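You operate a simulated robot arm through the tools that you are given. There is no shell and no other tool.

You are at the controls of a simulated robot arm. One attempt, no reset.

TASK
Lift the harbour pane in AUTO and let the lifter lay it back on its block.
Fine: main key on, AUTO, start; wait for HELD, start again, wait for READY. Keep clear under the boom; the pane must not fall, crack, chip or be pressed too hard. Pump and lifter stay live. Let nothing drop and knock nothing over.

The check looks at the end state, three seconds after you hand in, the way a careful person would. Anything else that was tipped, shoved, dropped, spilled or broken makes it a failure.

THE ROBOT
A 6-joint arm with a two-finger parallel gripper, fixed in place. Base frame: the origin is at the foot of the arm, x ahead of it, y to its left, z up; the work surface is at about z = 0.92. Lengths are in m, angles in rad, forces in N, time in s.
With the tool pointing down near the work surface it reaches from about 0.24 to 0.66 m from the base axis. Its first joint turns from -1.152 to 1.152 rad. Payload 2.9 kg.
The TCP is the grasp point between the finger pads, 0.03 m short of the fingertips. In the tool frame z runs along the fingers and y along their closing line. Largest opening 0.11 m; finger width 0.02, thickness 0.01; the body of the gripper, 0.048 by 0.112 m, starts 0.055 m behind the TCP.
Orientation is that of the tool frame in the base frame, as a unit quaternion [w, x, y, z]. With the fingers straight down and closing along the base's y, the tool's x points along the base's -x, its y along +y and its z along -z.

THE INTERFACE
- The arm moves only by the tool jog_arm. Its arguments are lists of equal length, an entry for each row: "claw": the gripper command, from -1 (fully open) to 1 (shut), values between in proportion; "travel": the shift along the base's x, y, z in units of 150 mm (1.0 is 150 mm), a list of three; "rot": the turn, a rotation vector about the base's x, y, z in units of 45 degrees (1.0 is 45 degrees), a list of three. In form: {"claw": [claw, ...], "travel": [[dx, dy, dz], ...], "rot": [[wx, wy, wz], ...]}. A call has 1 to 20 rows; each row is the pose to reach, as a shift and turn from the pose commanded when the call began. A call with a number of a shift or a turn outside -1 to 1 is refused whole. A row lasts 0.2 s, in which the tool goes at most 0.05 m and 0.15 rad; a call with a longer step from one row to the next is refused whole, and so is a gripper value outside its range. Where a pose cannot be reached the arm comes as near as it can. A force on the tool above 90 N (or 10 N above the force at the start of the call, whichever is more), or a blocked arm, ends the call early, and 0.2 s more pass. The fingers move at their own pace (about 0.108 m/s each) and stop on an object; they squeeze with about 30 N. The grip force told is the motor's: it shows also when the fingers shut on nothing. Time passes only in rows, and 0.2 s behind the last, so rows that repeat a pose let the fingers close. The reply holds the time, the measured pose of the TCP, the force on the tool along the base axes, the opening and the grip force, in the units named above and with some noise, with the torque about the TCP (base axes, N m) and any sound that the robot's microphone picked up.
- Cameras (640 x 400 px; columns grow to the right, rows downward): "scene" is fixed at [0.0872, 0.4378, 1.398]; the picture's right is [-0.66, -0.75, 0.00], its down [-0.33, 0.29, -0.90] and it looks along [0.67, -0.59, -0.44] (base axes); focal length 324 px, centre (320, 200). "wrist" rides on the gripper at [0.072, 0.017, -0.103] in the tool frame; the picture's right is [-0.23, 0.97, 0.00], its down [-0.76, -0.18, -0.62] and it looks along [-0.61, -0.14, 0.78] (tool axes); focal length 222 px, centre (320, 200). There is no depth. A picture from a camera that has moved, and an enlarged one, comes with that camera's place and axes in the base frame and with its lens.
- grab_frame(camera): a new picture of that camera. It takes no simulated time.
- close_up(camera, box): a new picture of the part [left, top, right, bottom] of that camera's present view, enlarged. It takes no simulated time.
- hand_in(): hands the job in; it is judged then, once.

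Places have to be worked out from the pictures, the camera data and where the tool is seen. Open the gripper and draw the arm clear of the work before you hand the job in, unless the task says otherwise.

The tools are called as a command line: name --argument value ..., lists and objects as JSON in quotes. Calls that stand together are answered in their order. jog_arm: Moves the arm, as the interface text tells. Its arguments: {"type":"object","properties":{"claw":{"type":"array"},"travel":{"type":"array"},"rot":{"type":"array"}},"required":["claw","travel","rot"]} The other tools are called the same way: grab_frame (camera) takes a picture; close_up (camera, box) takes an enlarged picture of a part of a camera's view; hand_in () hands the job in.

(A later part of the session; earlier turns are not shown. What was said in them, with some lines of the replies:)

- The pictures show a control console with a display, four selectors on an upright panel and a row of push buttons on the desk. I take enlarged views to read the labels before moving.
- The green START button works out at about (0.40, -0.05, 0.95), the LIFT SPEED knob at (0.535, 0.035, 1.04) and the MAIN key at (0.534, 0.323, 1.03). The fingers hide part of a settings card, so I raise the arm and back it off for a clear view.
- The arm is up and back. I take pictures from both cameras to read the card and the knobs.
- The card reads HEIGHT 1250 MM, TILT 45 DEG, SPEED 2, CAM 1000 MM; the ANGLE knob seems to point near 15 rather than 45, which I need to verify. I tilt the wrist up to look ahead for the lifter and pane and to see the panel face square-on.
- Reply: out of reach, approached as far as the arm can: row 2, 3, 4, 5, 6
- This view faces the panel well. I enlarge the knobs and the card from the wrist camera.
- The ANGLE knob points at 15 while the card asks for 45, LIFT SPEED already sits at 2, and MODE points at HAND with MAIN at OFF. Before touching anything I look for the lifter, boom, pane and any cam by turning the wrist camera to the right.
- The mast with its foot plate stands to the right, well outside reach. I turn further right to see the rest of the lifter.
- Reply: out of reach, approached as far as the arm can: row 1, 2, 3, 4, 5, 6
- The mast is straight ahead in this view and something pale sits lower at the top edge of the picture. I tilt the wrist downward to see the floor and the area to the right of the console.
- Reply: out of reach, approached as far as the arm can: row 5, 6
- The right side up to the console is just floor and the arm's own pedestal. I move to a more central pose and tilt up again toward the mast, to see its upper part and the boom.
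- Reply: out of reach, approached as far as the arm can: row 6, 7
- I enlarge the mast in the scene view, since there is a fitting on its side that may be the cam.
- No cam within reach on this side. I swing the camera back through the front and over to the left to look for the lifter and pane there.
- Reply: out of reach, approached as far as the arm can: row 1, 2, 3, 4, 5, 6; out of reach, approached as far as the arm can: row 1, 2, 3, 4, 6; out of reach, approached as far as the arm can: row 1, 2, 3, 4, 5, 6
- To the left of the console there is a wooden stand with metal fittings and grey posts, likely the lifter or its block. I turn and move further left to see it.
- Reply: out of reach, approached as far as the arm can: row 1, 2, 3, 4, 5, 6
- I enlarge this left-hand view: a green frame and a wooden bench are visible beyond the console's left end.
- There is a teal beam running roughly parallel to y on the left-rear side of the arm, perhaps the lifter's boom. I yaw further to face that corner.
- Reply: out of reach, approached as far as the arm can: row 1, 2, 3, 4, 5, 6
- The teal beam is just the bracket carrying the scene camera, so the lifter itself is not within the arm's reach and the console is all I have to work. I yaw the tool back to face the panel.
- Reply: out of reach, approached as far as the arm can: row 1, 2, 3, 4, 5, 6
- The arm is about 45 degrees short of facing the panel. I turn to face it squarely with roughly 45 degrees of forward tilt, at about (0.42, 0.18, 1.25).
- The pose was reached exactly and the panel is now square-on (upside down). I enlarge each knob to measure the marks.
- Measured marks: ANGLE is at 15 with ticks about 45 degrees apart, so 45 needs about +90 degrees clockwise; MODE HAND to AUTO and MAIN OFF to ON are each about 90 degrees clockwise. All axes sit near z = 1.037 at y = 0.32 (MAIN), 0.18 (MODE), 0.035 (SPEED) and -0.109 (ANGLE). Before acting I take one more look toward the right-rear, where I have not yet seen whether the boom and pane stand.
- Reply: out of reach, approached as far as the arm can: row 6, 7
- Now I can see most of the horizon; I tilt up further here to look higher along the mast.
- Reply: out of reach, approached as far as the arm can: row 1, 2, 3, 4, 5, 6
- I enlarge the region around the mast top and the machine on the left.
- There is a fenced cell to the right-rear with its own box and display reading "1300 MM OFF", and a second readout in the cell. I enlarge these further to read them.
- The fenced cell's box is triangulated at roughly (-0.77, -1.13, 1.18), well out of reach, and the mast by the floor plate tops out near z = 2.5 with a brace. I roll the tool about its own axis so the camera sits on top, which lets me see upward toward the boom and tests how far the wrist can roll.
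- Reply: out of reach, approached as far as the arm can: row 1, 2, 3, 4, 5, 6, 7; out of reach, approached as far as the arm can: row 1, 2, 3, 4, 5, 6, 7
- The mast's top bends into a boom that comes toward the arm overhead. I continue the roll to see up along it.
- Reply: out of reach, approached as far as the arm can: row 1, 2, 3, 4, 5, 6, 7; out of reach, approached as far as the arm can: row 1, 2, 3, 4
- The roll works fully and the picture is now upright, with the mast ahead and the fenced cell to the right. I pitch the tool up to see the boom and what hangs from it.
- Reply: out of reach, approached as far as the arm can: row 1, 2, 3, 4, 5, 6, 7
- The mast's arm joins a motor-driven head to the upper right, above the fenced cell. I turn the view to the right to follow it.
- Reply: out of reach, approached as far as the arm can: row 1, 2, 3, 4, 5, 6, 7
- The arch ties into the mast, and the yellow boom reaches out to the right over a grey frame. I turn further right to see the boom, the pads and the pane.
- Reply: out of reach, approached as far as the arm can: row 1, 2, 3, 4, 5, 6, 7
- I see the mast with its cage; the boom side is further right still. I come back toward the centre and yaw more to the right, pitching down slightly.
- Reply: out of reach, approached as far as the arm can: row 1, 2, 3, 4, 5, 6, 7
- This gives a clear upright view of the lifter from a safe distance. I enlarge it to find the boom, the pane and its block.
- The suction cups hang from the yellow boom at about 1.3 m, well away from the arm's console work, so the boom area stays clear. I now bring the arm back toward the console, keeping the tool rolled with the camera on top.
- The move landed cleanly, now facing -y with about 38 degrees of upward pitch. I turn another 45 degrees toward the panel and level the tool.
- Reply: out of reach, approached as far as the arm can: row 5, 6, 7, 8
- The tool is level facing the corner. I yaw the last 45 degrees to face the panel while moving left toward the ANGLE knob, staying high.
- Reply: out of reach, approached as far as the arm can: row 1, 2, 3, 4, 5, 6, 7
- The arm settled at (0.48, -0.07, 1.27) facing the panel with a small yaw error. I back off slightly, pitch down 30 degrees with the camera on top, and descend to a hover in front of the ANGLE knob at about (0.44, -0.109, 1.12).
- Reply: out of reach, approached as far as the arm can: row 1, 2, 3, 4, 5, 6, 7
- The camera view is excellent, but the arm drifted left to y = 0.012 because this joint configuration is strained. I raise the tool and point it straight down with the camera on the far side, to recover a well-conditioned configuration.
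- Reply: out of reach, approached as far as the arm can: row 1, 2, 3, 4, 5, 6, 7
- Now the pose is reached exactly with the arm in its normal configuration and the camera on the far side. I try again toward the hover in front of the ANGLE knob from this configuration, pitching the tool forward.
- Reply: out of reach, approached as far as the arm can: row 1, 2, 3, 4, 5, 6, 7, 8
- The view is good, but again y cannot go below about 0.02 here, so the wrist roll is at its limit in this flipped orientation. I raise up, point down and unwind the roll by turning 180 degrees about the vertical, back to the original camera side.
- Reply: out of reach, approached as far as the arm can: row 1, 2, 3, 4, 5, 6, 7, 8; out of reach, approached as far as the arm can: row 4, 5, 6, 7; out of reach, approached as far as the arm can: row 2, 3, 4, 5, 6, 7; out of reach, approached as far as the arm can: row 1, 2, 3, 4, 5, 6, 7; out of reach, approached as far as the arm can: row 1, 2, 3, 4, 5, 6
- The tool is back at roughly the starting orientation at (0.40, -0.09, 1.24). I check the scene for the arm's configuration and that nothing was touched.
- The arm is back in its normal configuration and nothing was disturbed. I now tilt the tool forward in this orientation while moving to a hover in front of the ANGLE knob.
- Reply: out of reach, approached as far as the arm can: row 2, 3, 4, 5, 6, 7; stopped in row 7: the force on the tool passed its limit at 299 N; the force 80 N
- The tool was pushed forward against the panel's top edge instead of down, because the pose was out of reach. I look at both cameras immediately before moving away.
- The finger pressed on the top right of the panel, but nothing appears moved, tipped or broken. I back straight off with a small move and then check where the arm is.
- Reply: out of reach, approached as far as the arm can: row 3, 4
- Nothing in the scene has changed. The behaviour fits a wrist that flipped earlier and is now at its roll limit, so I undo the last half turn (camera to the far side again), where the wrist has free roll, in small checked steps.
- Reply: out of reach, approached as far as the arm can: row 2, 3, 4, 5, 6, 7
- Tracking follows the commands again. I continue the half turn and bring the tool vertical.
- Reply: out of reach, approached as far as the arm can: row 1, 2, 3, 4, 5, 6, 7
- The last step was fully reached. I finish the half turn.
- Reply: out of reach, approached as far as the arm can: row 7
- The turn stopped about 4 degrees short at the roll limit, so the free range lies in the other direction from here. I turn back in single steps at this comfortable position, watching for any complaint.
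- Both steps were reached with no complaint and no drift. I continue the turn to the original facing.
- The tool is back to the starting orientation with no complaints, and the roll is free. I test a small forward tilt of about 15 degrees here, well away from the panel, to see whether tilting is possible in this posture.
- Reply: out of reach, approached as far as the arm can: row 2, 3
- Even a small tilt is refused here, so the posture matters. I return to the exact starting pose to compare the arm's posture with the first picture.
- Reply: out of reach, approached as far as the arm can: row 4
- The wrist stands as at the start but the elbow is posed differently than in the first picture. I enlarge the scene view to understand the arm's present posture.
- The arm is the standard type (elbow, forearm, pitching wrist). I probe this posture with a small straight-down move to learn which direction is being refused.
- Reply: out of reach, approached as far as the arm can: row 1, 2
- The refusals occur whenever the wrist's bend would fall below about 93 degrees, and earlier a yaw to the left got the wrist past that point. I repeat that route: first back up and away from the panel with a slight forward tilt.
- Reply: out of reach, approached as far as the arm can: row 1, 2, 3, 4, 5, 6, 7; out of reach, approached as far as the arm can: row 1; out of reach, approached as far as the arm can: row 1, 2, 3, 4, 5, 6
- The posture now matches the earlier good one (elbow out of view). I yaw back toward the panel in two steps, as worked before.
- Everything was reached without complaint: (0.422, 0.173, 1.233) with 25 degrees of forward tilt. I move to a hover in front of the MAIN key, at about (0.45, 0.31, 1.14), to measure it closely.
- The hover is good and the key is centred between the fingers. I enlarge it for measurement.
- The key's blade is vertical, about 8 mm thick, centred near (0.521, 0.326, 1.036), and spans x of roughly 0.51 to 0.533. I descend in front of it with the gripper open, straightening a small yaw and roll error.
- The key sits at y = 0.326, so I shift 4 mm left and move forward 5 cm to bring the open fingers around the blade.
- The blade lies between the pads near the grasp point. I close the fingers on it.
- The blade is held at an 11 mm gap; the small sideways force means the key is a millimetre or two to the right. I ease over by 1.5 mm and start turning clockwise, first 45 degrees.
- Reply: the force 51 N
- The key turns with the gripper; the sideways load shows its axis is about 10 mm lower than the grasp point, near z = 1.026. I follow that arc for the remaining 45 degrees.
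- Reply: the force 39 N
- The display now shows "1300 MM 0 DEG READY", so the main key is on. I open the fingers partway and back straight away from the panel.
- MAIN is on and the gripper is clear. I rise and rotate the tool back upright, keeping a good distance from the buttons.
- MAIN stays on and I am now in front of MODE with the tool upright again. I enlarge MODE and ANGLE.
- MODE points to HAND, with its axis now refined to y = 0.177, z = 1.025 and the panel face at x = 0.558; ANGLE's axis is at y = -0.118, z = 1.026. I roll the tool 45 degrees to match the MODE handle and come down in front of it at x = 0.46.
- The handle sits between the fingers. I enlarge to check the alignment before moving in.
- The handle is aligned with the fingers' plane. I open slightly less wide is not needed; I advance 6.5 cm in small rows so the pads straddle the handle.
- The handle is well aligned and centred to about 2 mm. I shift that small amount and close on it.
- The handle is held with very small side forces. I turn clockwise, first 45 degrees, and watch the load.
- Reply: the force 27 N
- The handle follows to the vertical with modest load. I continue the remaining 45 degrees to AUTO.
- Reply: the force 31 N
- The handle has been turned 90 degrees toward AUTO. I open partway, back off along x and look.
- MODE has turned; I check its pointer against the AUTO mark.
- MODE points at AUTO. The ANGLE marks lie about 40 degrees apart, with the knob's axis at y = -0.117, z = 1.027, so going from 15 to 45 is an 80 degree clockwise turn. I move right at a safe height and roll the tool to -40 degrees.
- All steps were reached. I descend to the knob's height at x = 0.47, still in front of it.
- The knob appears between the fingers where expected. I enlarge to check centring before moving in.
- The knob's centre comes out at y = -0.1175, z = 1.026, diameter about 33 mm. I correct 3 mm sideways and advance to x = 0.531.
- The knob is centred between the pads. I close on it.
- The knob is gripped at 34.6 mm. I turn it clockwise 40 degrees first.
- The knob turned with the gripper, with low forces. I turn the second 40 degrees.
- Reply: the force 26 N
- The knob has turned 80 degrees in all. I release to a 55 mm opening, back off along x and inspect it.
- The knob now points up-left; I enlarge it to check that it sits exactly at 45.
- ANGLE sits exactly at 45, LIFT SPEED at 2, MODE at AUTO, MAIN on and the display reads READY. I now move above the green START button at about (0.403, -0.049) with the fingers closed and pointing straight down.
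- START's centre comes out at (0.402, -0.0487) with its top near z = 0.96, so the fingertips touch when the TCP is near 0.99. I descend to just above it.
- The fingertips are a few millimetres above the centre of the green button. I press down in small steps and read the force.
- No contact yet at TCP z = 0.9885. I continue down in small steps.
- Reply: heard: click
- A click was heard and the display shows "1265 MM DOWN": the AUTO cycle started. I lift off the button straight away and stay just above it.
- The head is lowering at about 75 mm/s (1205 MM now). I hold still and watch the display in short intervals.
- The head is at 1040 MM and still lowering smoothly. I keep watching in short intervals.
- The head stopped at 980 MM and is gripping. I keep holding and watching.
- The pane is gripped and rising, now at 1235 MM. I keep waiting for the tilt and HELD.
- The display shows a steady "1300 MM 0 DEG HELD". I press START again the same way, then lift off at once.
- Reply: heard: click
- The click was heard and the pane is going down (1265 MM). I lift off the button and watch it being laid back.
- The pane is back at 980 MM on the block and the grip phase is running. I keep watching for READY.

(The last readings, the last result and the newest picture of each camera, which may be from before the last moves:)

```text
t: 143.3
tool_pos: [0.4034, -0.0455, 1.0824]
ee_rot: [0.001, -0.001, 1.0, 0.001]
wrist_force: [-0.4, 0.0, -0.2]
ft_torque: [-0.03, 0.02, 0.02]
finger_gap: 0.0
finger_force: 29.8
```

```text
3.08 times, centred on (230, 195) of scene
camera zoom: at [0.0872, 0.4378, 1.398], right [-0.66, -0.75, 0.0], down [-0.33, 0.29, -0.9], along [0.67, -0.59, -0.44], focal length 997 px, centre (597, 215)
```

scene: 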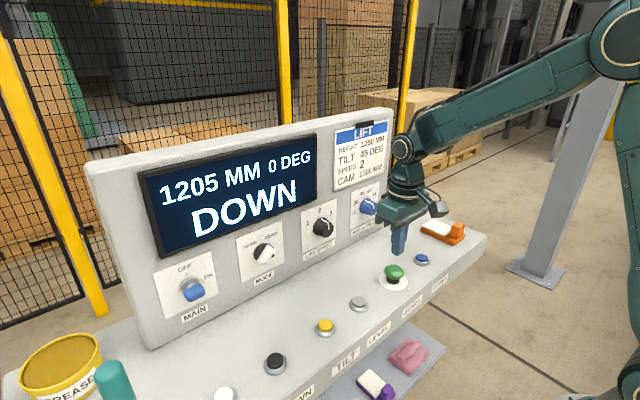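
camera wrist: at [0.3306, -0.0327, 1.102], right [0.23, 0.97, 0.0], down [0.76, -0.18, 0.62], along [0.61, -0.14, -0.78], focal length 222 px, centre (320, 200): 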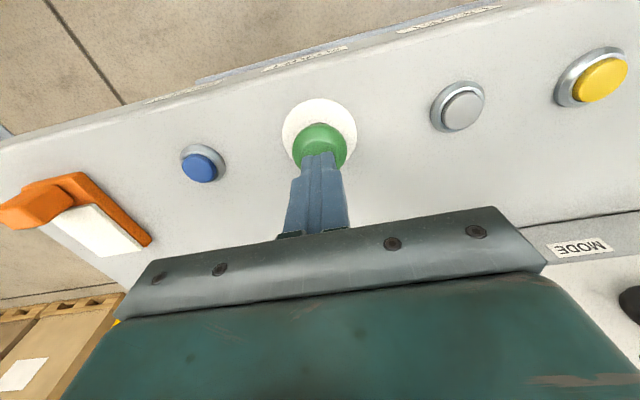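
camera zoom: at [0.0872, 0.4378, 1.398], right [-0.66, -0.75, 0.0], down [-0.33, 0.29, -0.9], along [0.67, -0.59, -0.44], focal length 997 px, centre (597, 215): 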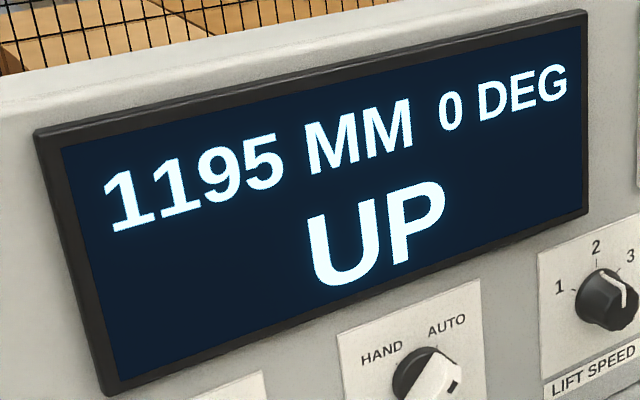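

The head is going back up, at 1195 MM. I wait for it to reach the top and see the status.

jog_arm --claw '[1, 1, 1, 1, 1, 1, 1, 1]' --travel '[[0, 0, 0], [0, 0, 0], [0, 0, 0], [0, 0, 0], [0, 0, 0], [0, 0, 0], [0, 0, 0], [0, 0, 0]]' --rot '[[0, 0, 0], [0, 0, 0], [0, 0, 0], [0, 0, 0], [0, 0, 0], [0, 0, 0], [0, 0, 0], [0, 0, 0]]'

close_up --camera "scene" --box '[130, 130, 330, 260]'

grab_frame --camera "scene"

```text
t: 145.1
tool_pos: [0.4038, -0.0455, 1.0823]
ee_rot: [0.001, 0.0, 1.0, 0.001]
wrist_force: [-0.2, 0.8, 0.6]
ft_torque: [0.01, 0.0, -0.02]
finger_gap: 0.0
finger_force: 30.6
```

```text
3.08 times, centred on (230, 195) of scene
camera zoom: at [0.0872, 0.4378, 1.398], right [-0.66, -0.75, 0.0], down [-0.33, 0.29, -0.9], along [0.67, -0.59, -0.44], focal length 997 px, centre (597, 215)
```

zoom: 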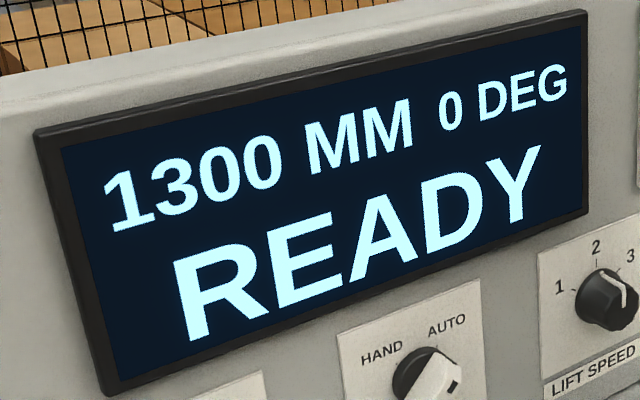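

```text
taken
```

scene: 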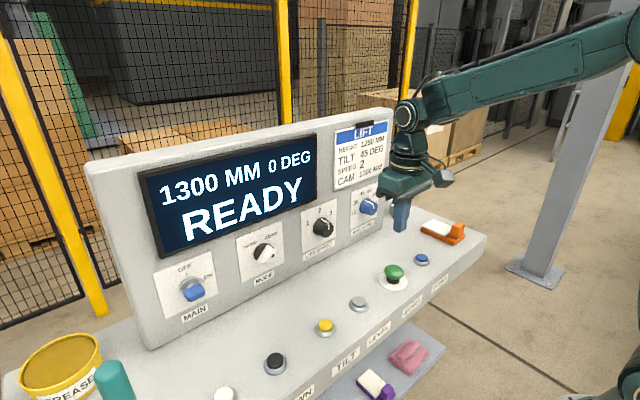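

READY is back, so the cycle is complete. The run held the pane at 0 degrees, which shows the ANGLE dial plays no part in AUTO; since nobody asked me to change it, I will turn it back to the 15 it stood at. I first return to the hover in front of it with the tilt used before.

jog_arm --claw '[1, 0.5, 0.0, 0.0, 0.0, 0.0]' --travel '[[0.05, -0.05, 0.15], [0.1, -0.12, 0.318], [0.16, -0.22, 0.318], [0.22, -0.32, 0.318], [0.28, -0.42, 0.318], [0.341, -0.49, 0.318]]' --rot '[[0, -0.07, 0], [0, -0.15, 0], [0, -0.22, 0], [0, -0.3, 0], [0, -0.37, 0], [0, -0.444, 0]]'

jog_arm --claw '[0.0, 0.0, 0.0, 0.0, 0.0, 0.0, 0.0]' --travel '[[0, 0, 0], [0, 0, 0], [0, 0, 0], [0, 0, 0], [0, 0, 0], [0, 0, 0], [0, 0, 0]]' --rot '[[0.12, 0, 0], [0.25, 0, 0], [0.38, 0, 0], [0.51, 0, 0], [0.64, 0, 0], [0.77, 0, 0], [0.889, 0, 0]]'

grab_frame --camera "wrist"

grab_frame --camera "scene"

```text
t: 146.5
tool_pos: [0.4537, -0.1208, 1.1329]
ee_rot: [0.175, -0.001, 0.985, 0.0]
wrist_force: [0.5, 0.4, 0.4]
ft_torque: [0.01, -0.01, 0.01]
finger_gap: 0.0548
finger_force: 0.0
```

```text
t: 148.1
tool_pos: [0.4525, -0.1224, 1.1328]
ee_rot: [0.164, 0.059, 0.925, 0.338]
wrist_force: [-0.1, 0.5, 0.1]
ft_torque: [0.0, -0.03, 0.0]
finger_gap: 0.0549
finger_force: 0.1
```

```text
taken
camera wrist: at [0.35, -0.1563, 1.1992], right [0.21, 0.69, 0.69], down [0.5, -0.68, 0.53], along [0.84, 0.23, -0.49], focal length 222 px, centre (320, 200)
```

wrist: 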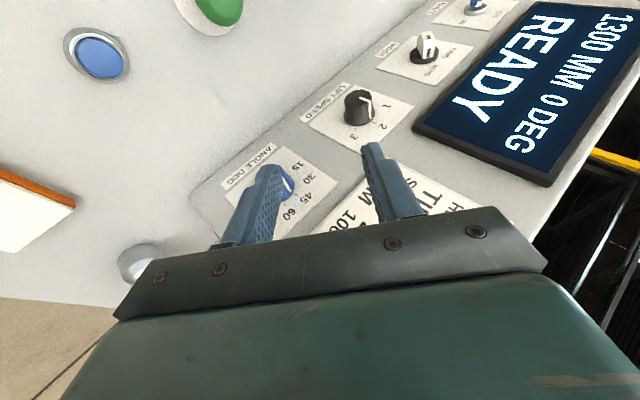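

```text
taken
```

scene: 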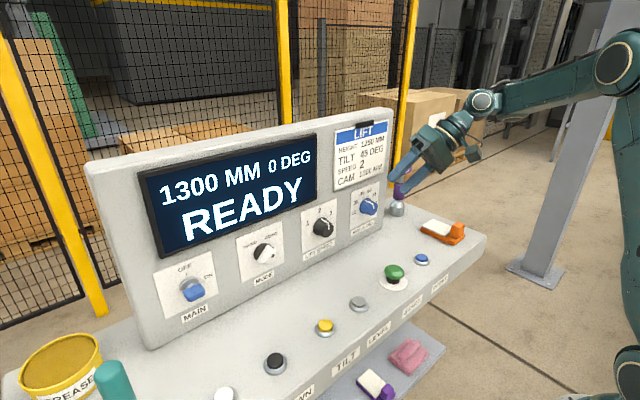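

The posture is fine. I descend to the knob's height in front of it, then check centring.

jog_arm --claw '[0.0, 0.0, 0.0, 0.0]' --travel '[[0.02, 0.009, -0.2], [0.02, 0.009, -0.4], [0.02, 0.009, -0.6], [0.02, 0.009, -0.707]]' --rot '[[0, 0, 0], [0, 0, 0], [0, 0, 0], [0, 0, 0]]'

close_up --camera "wrist" --box '[230, 120, 430, 260]'

```text
t: 149.1
tool_pos: [0.455, -0.1211, 1.0283]
ee_rot: [0.164, 0.059, 0.925, 0.338]
wrist_force: [-0.2, 0.0, -0.8]
ft_torque: [0.02, 0.03, -0.01]
finger_gap: 0.055
finger_force: 0.0
```

```text
2.86 times, centred on (330, 190) of wrist
camera zoom: at [0.3526, -0.1551, 1.0934], right [0.21, 0.7, 0.69], down [0.5, -0.68, 0.53], along [0.84, 0.23, -0.49], focal length 635 px, centre (291, 229)
```

zoom: 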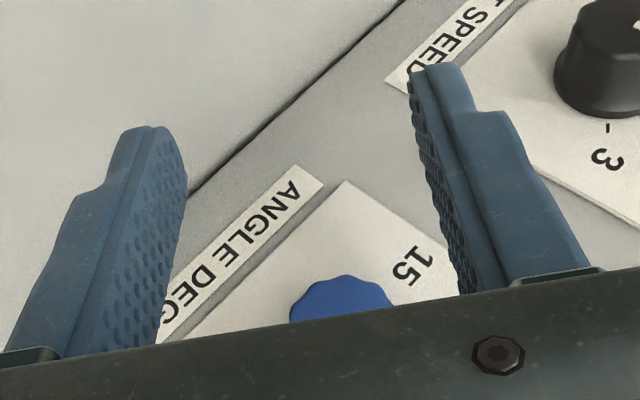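

The knob lies centred ahead of the fingers. I move forward onto it.

jog_arm --claw '[0.0, 0.0, 0.0, 0.0, 0.0, 0.0]' --travel '[[0.1, 0, -0.005], [0.2, 0, -0.01], [0.3, 0, -0.01], [0.4, 0, -0.01], [0.46, 0, -0.01], [0.498, 0, -0.01]]' --rot '[[0, 0, 0], [0, 0, 0], [0, 0, 0], [0, 0, 0], [0, 0, 0], [0, 0, 0]]'

close_up --camera "wrist" --box '[220, 100, 420, 240]'

```text
t: 150.5
tool_pos: [0.5284, -0.1195, 1.0255]
ee_rot: [0.165, 0.058, 0.925, 0.337]
wrist_force: [-1.3, 0.0, -0.9]
ft_torque: [0.0, 0.03, 0.01]
finger_gap: 0.0546
finger_force: 0.1
```

```text
2.86 times, centred on (320, 170) of wrist
camera zoom: at [0.4275, -0.1547, 1.0914], right [0.21, 0.7, 0.69], down [0.5, -0.68, 0.53], along [0.84, 0.23, -0.49], focal length 635 px, centre (320, 286)
```

zoom: 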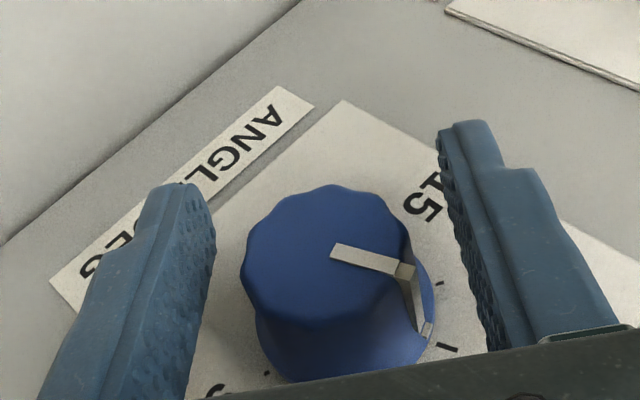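

The knob is between the pads again. I close and turn it back counter-clockwise by 40 degrees first.

jog_arm --claw '[1, 1, 1, 1]' --travel '[[0, 0, 0], [0, 0, 0], [0, 0, 0], [0, 0, 0]]' --rot '[[0, 0, 0], [0, 0, 0], [0, 0, 0], [0, 0, 0]]'

jog_arm --claw '[1, 1, 1, 1, 1, 1, 1, 1]' --travel '[[0, 0, 0], [0, 0, 0], [0, 0, 0], [0, 0, 0], [0, 0, 0], [0, 0, 0], [0, 0, 0], [0, 0, 0]]' --rot '[[-0.12, 0, 0], [-0.24, 0, 0], [-0.36, 0, 0], [-0.48, 0, 0], [-0.6, 0, 0], [-0.72, 0, 0], [-0.82, 0, 0], [-0.889, 0, 0]]'

close_up --camera "wrist" --box '[220, 100, 420, 240]'

```text
t: 151.5
tool_pos: [0.53, -0.1204, 1.0256]
ee_rot: [0.164, 0.059, 0.925, 0.337]
wrist_force: [3.3, 2.9, -0.7]
ft_torque: [0.03, 0.18, 0.47]
finger_gap: 0.0351
finger_force: 45.1
```

```text
t: 153.3
tool_pos: [0.5307, -0.1192, 1.0248]
ee_rot: [0.174, -0.002, 0.985, 0.0]
wrist_force: [-25.6, 8.2, 19.3]
ft_torque: [0.04, 0.2, 0.39]
finger_gap: 0.0348
finger_force: 45.0
```

```text
2.86 times, centred on (320, 170) of wrist
camera zoom: at [0.4277, -0.1035, 1.0979], right [0.21, 0.97, 0.08], down [0.5, -0.18, 0.85], along [0.84, -0.14, -0.53], focal length 635 px, centre (320, 286)
```

zoom: 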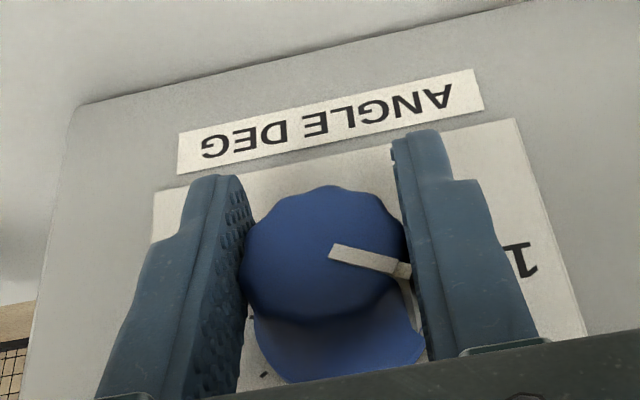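

The knob follows as before. I turn the remaining 40 degrees back to 15.

jog_arm --claw '[1, 1, 1, 1, 1, 1, 1, 1]' --travel '[[-0.01, 0, 0.005], [-0.01, 0, 0.01], [-0.01, 0, 0.01], [-0.01, 0, 0.01], [-0.01, 0, 0.01], [-0.01, 0, 0.01], [-0.01, 0, 0.01], [-0.01, 0, 0.01]]' --rot '[[-0.12, 0, 0], [-0.24, 0, 0], [-0.36, 0, 0], [-0.48, 0, 0], [-0.6, 0, 0], [-0.72, 0, 0], [-0.82, 0, 0], [-0.889, 0, 0]]'

jog_arm --claw '[0.0, 0.0, 0.0, 0.0, 0.0, 0.0]' --travel '[[0, 0, 0], [0, 0, 0], [-0.1, 0, 0], [-0.25, 0, 0], [-0.4, 0, 0], [-0.5, 0, 0]]' --rot '[[0, 0, 0], [0, 0, 0], [0, 0, 0], [0, 0, 0], [0, 0, 0], [0, 0, 0]]'

jog_arm --claw '[0.0, 0.0, 0.0, 0.0, 0.0, 0.0, 0.0]' --travel '[[0, 0.02, 0.2], [0, 0.04, 0.4], [0, 0.06, 0.55], [0, 0.08, 0.7], [0, 0.1, 0.7], [0, 0.12, 0.7], [0, 0.15, 0.7]]' --rot '[[0.12, 0, 0], [0.25, 0, 0], [0.38, 0, 0], [0.51, 0, 0], [0.64, 0, 0], [0.77, 0, 0], [0.889, 0, 0]]'

grab_frame --camera "wrist"

close_up --camera "wrist" --box '[265, 115, 375, 225]'

grab_frame --camera "scene"

```text
t: 155.1
tool_pos: [0.5304, -0.1194, 1.0261]
ee_rot: [0.163, -0.062, 0.926, -0.336]
wrist_force: [-8.3, 14.5, -6.7]
ft_torque: [0.84, 0.27, 0.06]
finger_gap: 0.035
finger_force: 44.8
```

```text
t: 156.5
tool_pos: [0.4553, -0.1202, 1.0267]
ee_rot: [0.164, -0.062, 0.926, -0.336]
wrist_force: [-0.2, 0.6, -0.7]
ft_torque: [0.0, -0.03, 0.02]
finger_gap: 0.0549
finger_force: 0.0
```

```text
t: 158.1
tool_pos: [0.4541, -0.0998, 1.131]
ee_rot: [0.174, 0.0, 0.985, 0.002]
wrist_force: [-1.0, -0.1, 0.9]
ft_torque: [-0.05, -0.02, 0.0]
finger_gap: 0.0548
finger_force: 0.1
```

```text
taken
camera wrist: at [0.3514, -0.0822, 1.2033], right [0.21, 0.97, 0.08], down [0.5, -0.18, 0.85], along [0.84, -0.14, -0.53], focal length 222 px, centre (320, 200)
```

wrist: 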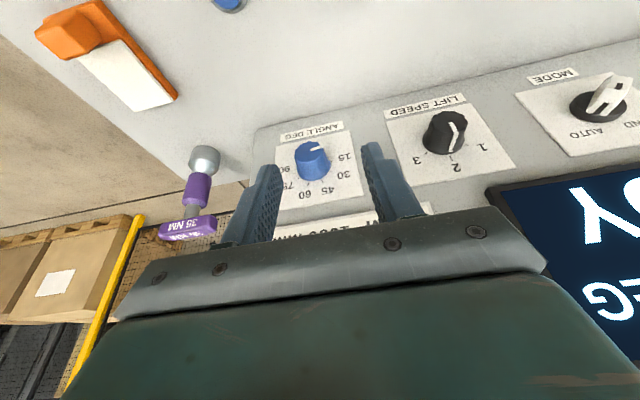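

```text
3.64 times, centred on (320, 170) of wrist
camera zoom: at [0.3514, -0.0822, 1.2033], right [0.21, 0.97, 0.08], down [0.5, -0.18, 0.85], along [0.84, -0.14, -0.53], focal length 808 px, centre (320, 309)
```

zoom: 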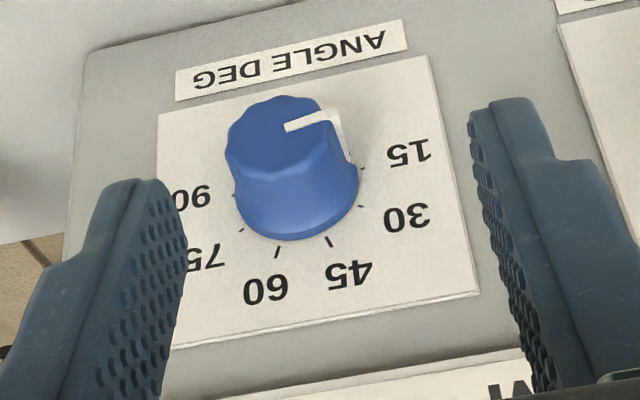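

```text
taken
```

scene: 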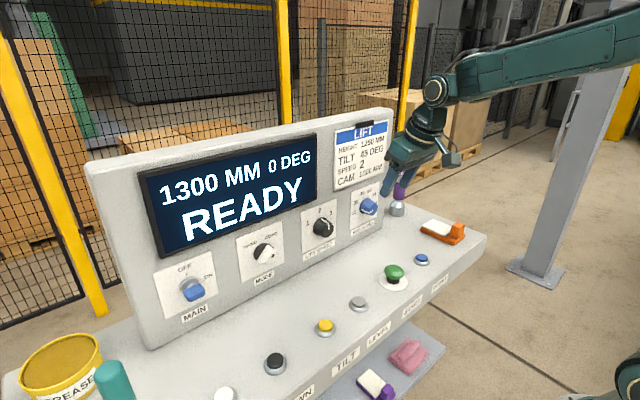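

ANGLE is back at 15 as found, and the display still reads READY with MAIN on and MODE at AUTO. I open the gripper fully and draw the arm up and back from the console.

jog_arm --claw '[0, -0.4, -1, -1, -1, -1]' --travel '[[-0.1, 0.08, 0.1], [-0.18, 0.18, 0.2], [-0.25, 0.3, 0.3], [-0.3, 0.45, 0.4], [-0.36, 0.58, 0.48], [-0.4, 0.66, 0.53]]' --rot '[[0, 0, 0], [0, 0, 0], [0, 0, 0], [0, 0, 0], [0, 0, 0], [0, 0, 0]]'

grab_frame --camera "scene"

grab_frame --camera "wrist"

close_up --camera "scene" --box '[130, 130, 330, 330]'

```text
t: 159.5
tool_pos: [0.3956, 0.0007, 1.2105]
ee_rot: [0.175, 0.0, 0.985, 0.0]
wrist_force: [0.4, -0.5, 0.2]
ft_torque: [0.02, -0.02, -0.02]
finger_gap: 0.1098
finger_force: 0.0
```

```text
taken
```

scene: 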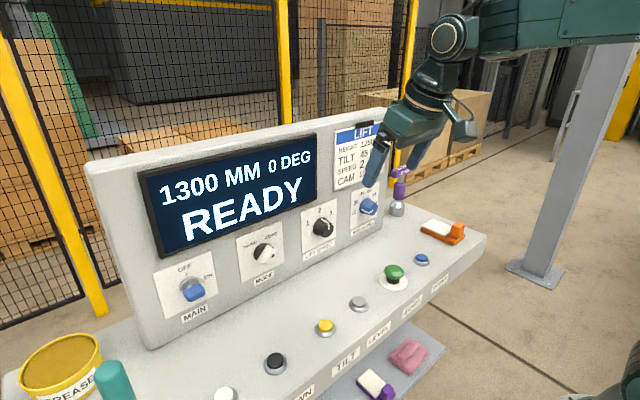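

```text
taken
camera wrist: at [0.2925, 0.0171, 1.2819], right [0.21, 0.97, 0.08], down [0.5, -0.18, 0.85], along [0.84, -0.14, -0.53], focal length 222 px, centre (320, 200)
```

wrist: 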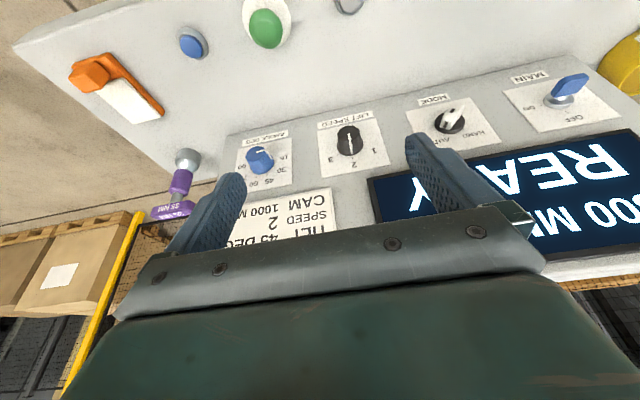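

```text
2.00 times, centred on (230, 230) of scene
camera zoom: at [0.0871, 0.4378, 1.398], right [-0.66, -0.75, 0.0], down [-0.33, 0.29, -0.9], along [0.67, -0.59, -0.44], focal length 648 px, centre (500, 140)
```

zoom: 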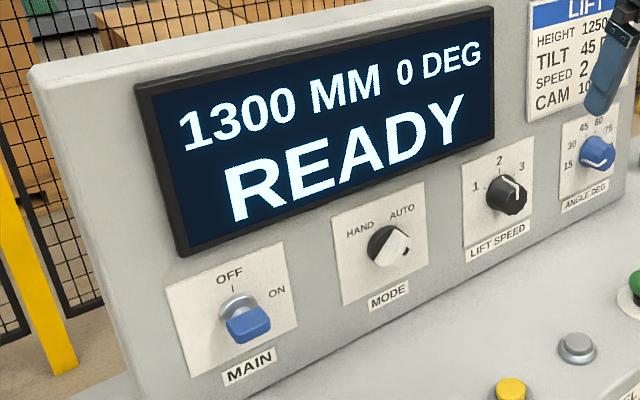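

The end state is as asked: MAIN on, MODE at AUTO, display "1300 MM 0 DEG READY" after HELD and the second start. Everything on the desk stands where it was, the gripper is open and the arm is clear, so I hand in.

hand_in

```text
The job is handed in.
```

The lift ran its full cycle in AUTO: main key on, mode to AUTO, START. The display reached HELD at 1300 mm, 0 deg. I pressed START again; the lifter lowered to 980 mm, came back up and the display showed READY. I followed the cycle only on the display. I never had a clear view of the pane or its block, before or after, so its condition is unchecked.

- **Current state:** the main key is still on and the mode is AUTO. The display reads 1300 MM 0 DEG READY. The gripper is open and the arm is clear of the console.
- **Contact with the console:** while I was finding a workable arm posture, a fingertip was driven into the upper right of the console panel. The force peaked at about 299 N before the arm stopped itself. I saw nothing move or break, but that part of the panel is worth a look.
- **ANGLE dial:** I turned it from 15 to 45 before the run to match the card. AUTO held the pane at 0 degrees, so the dial seems to have had no effect, and I turned it back to 15.
- **Card vs. run:** the LIFT card says height 1250 mm and tilt 45 deg, but AUTO lifted to 1300 mm and did not tilt. I changed nothing for that, as your steps did not ask for it.
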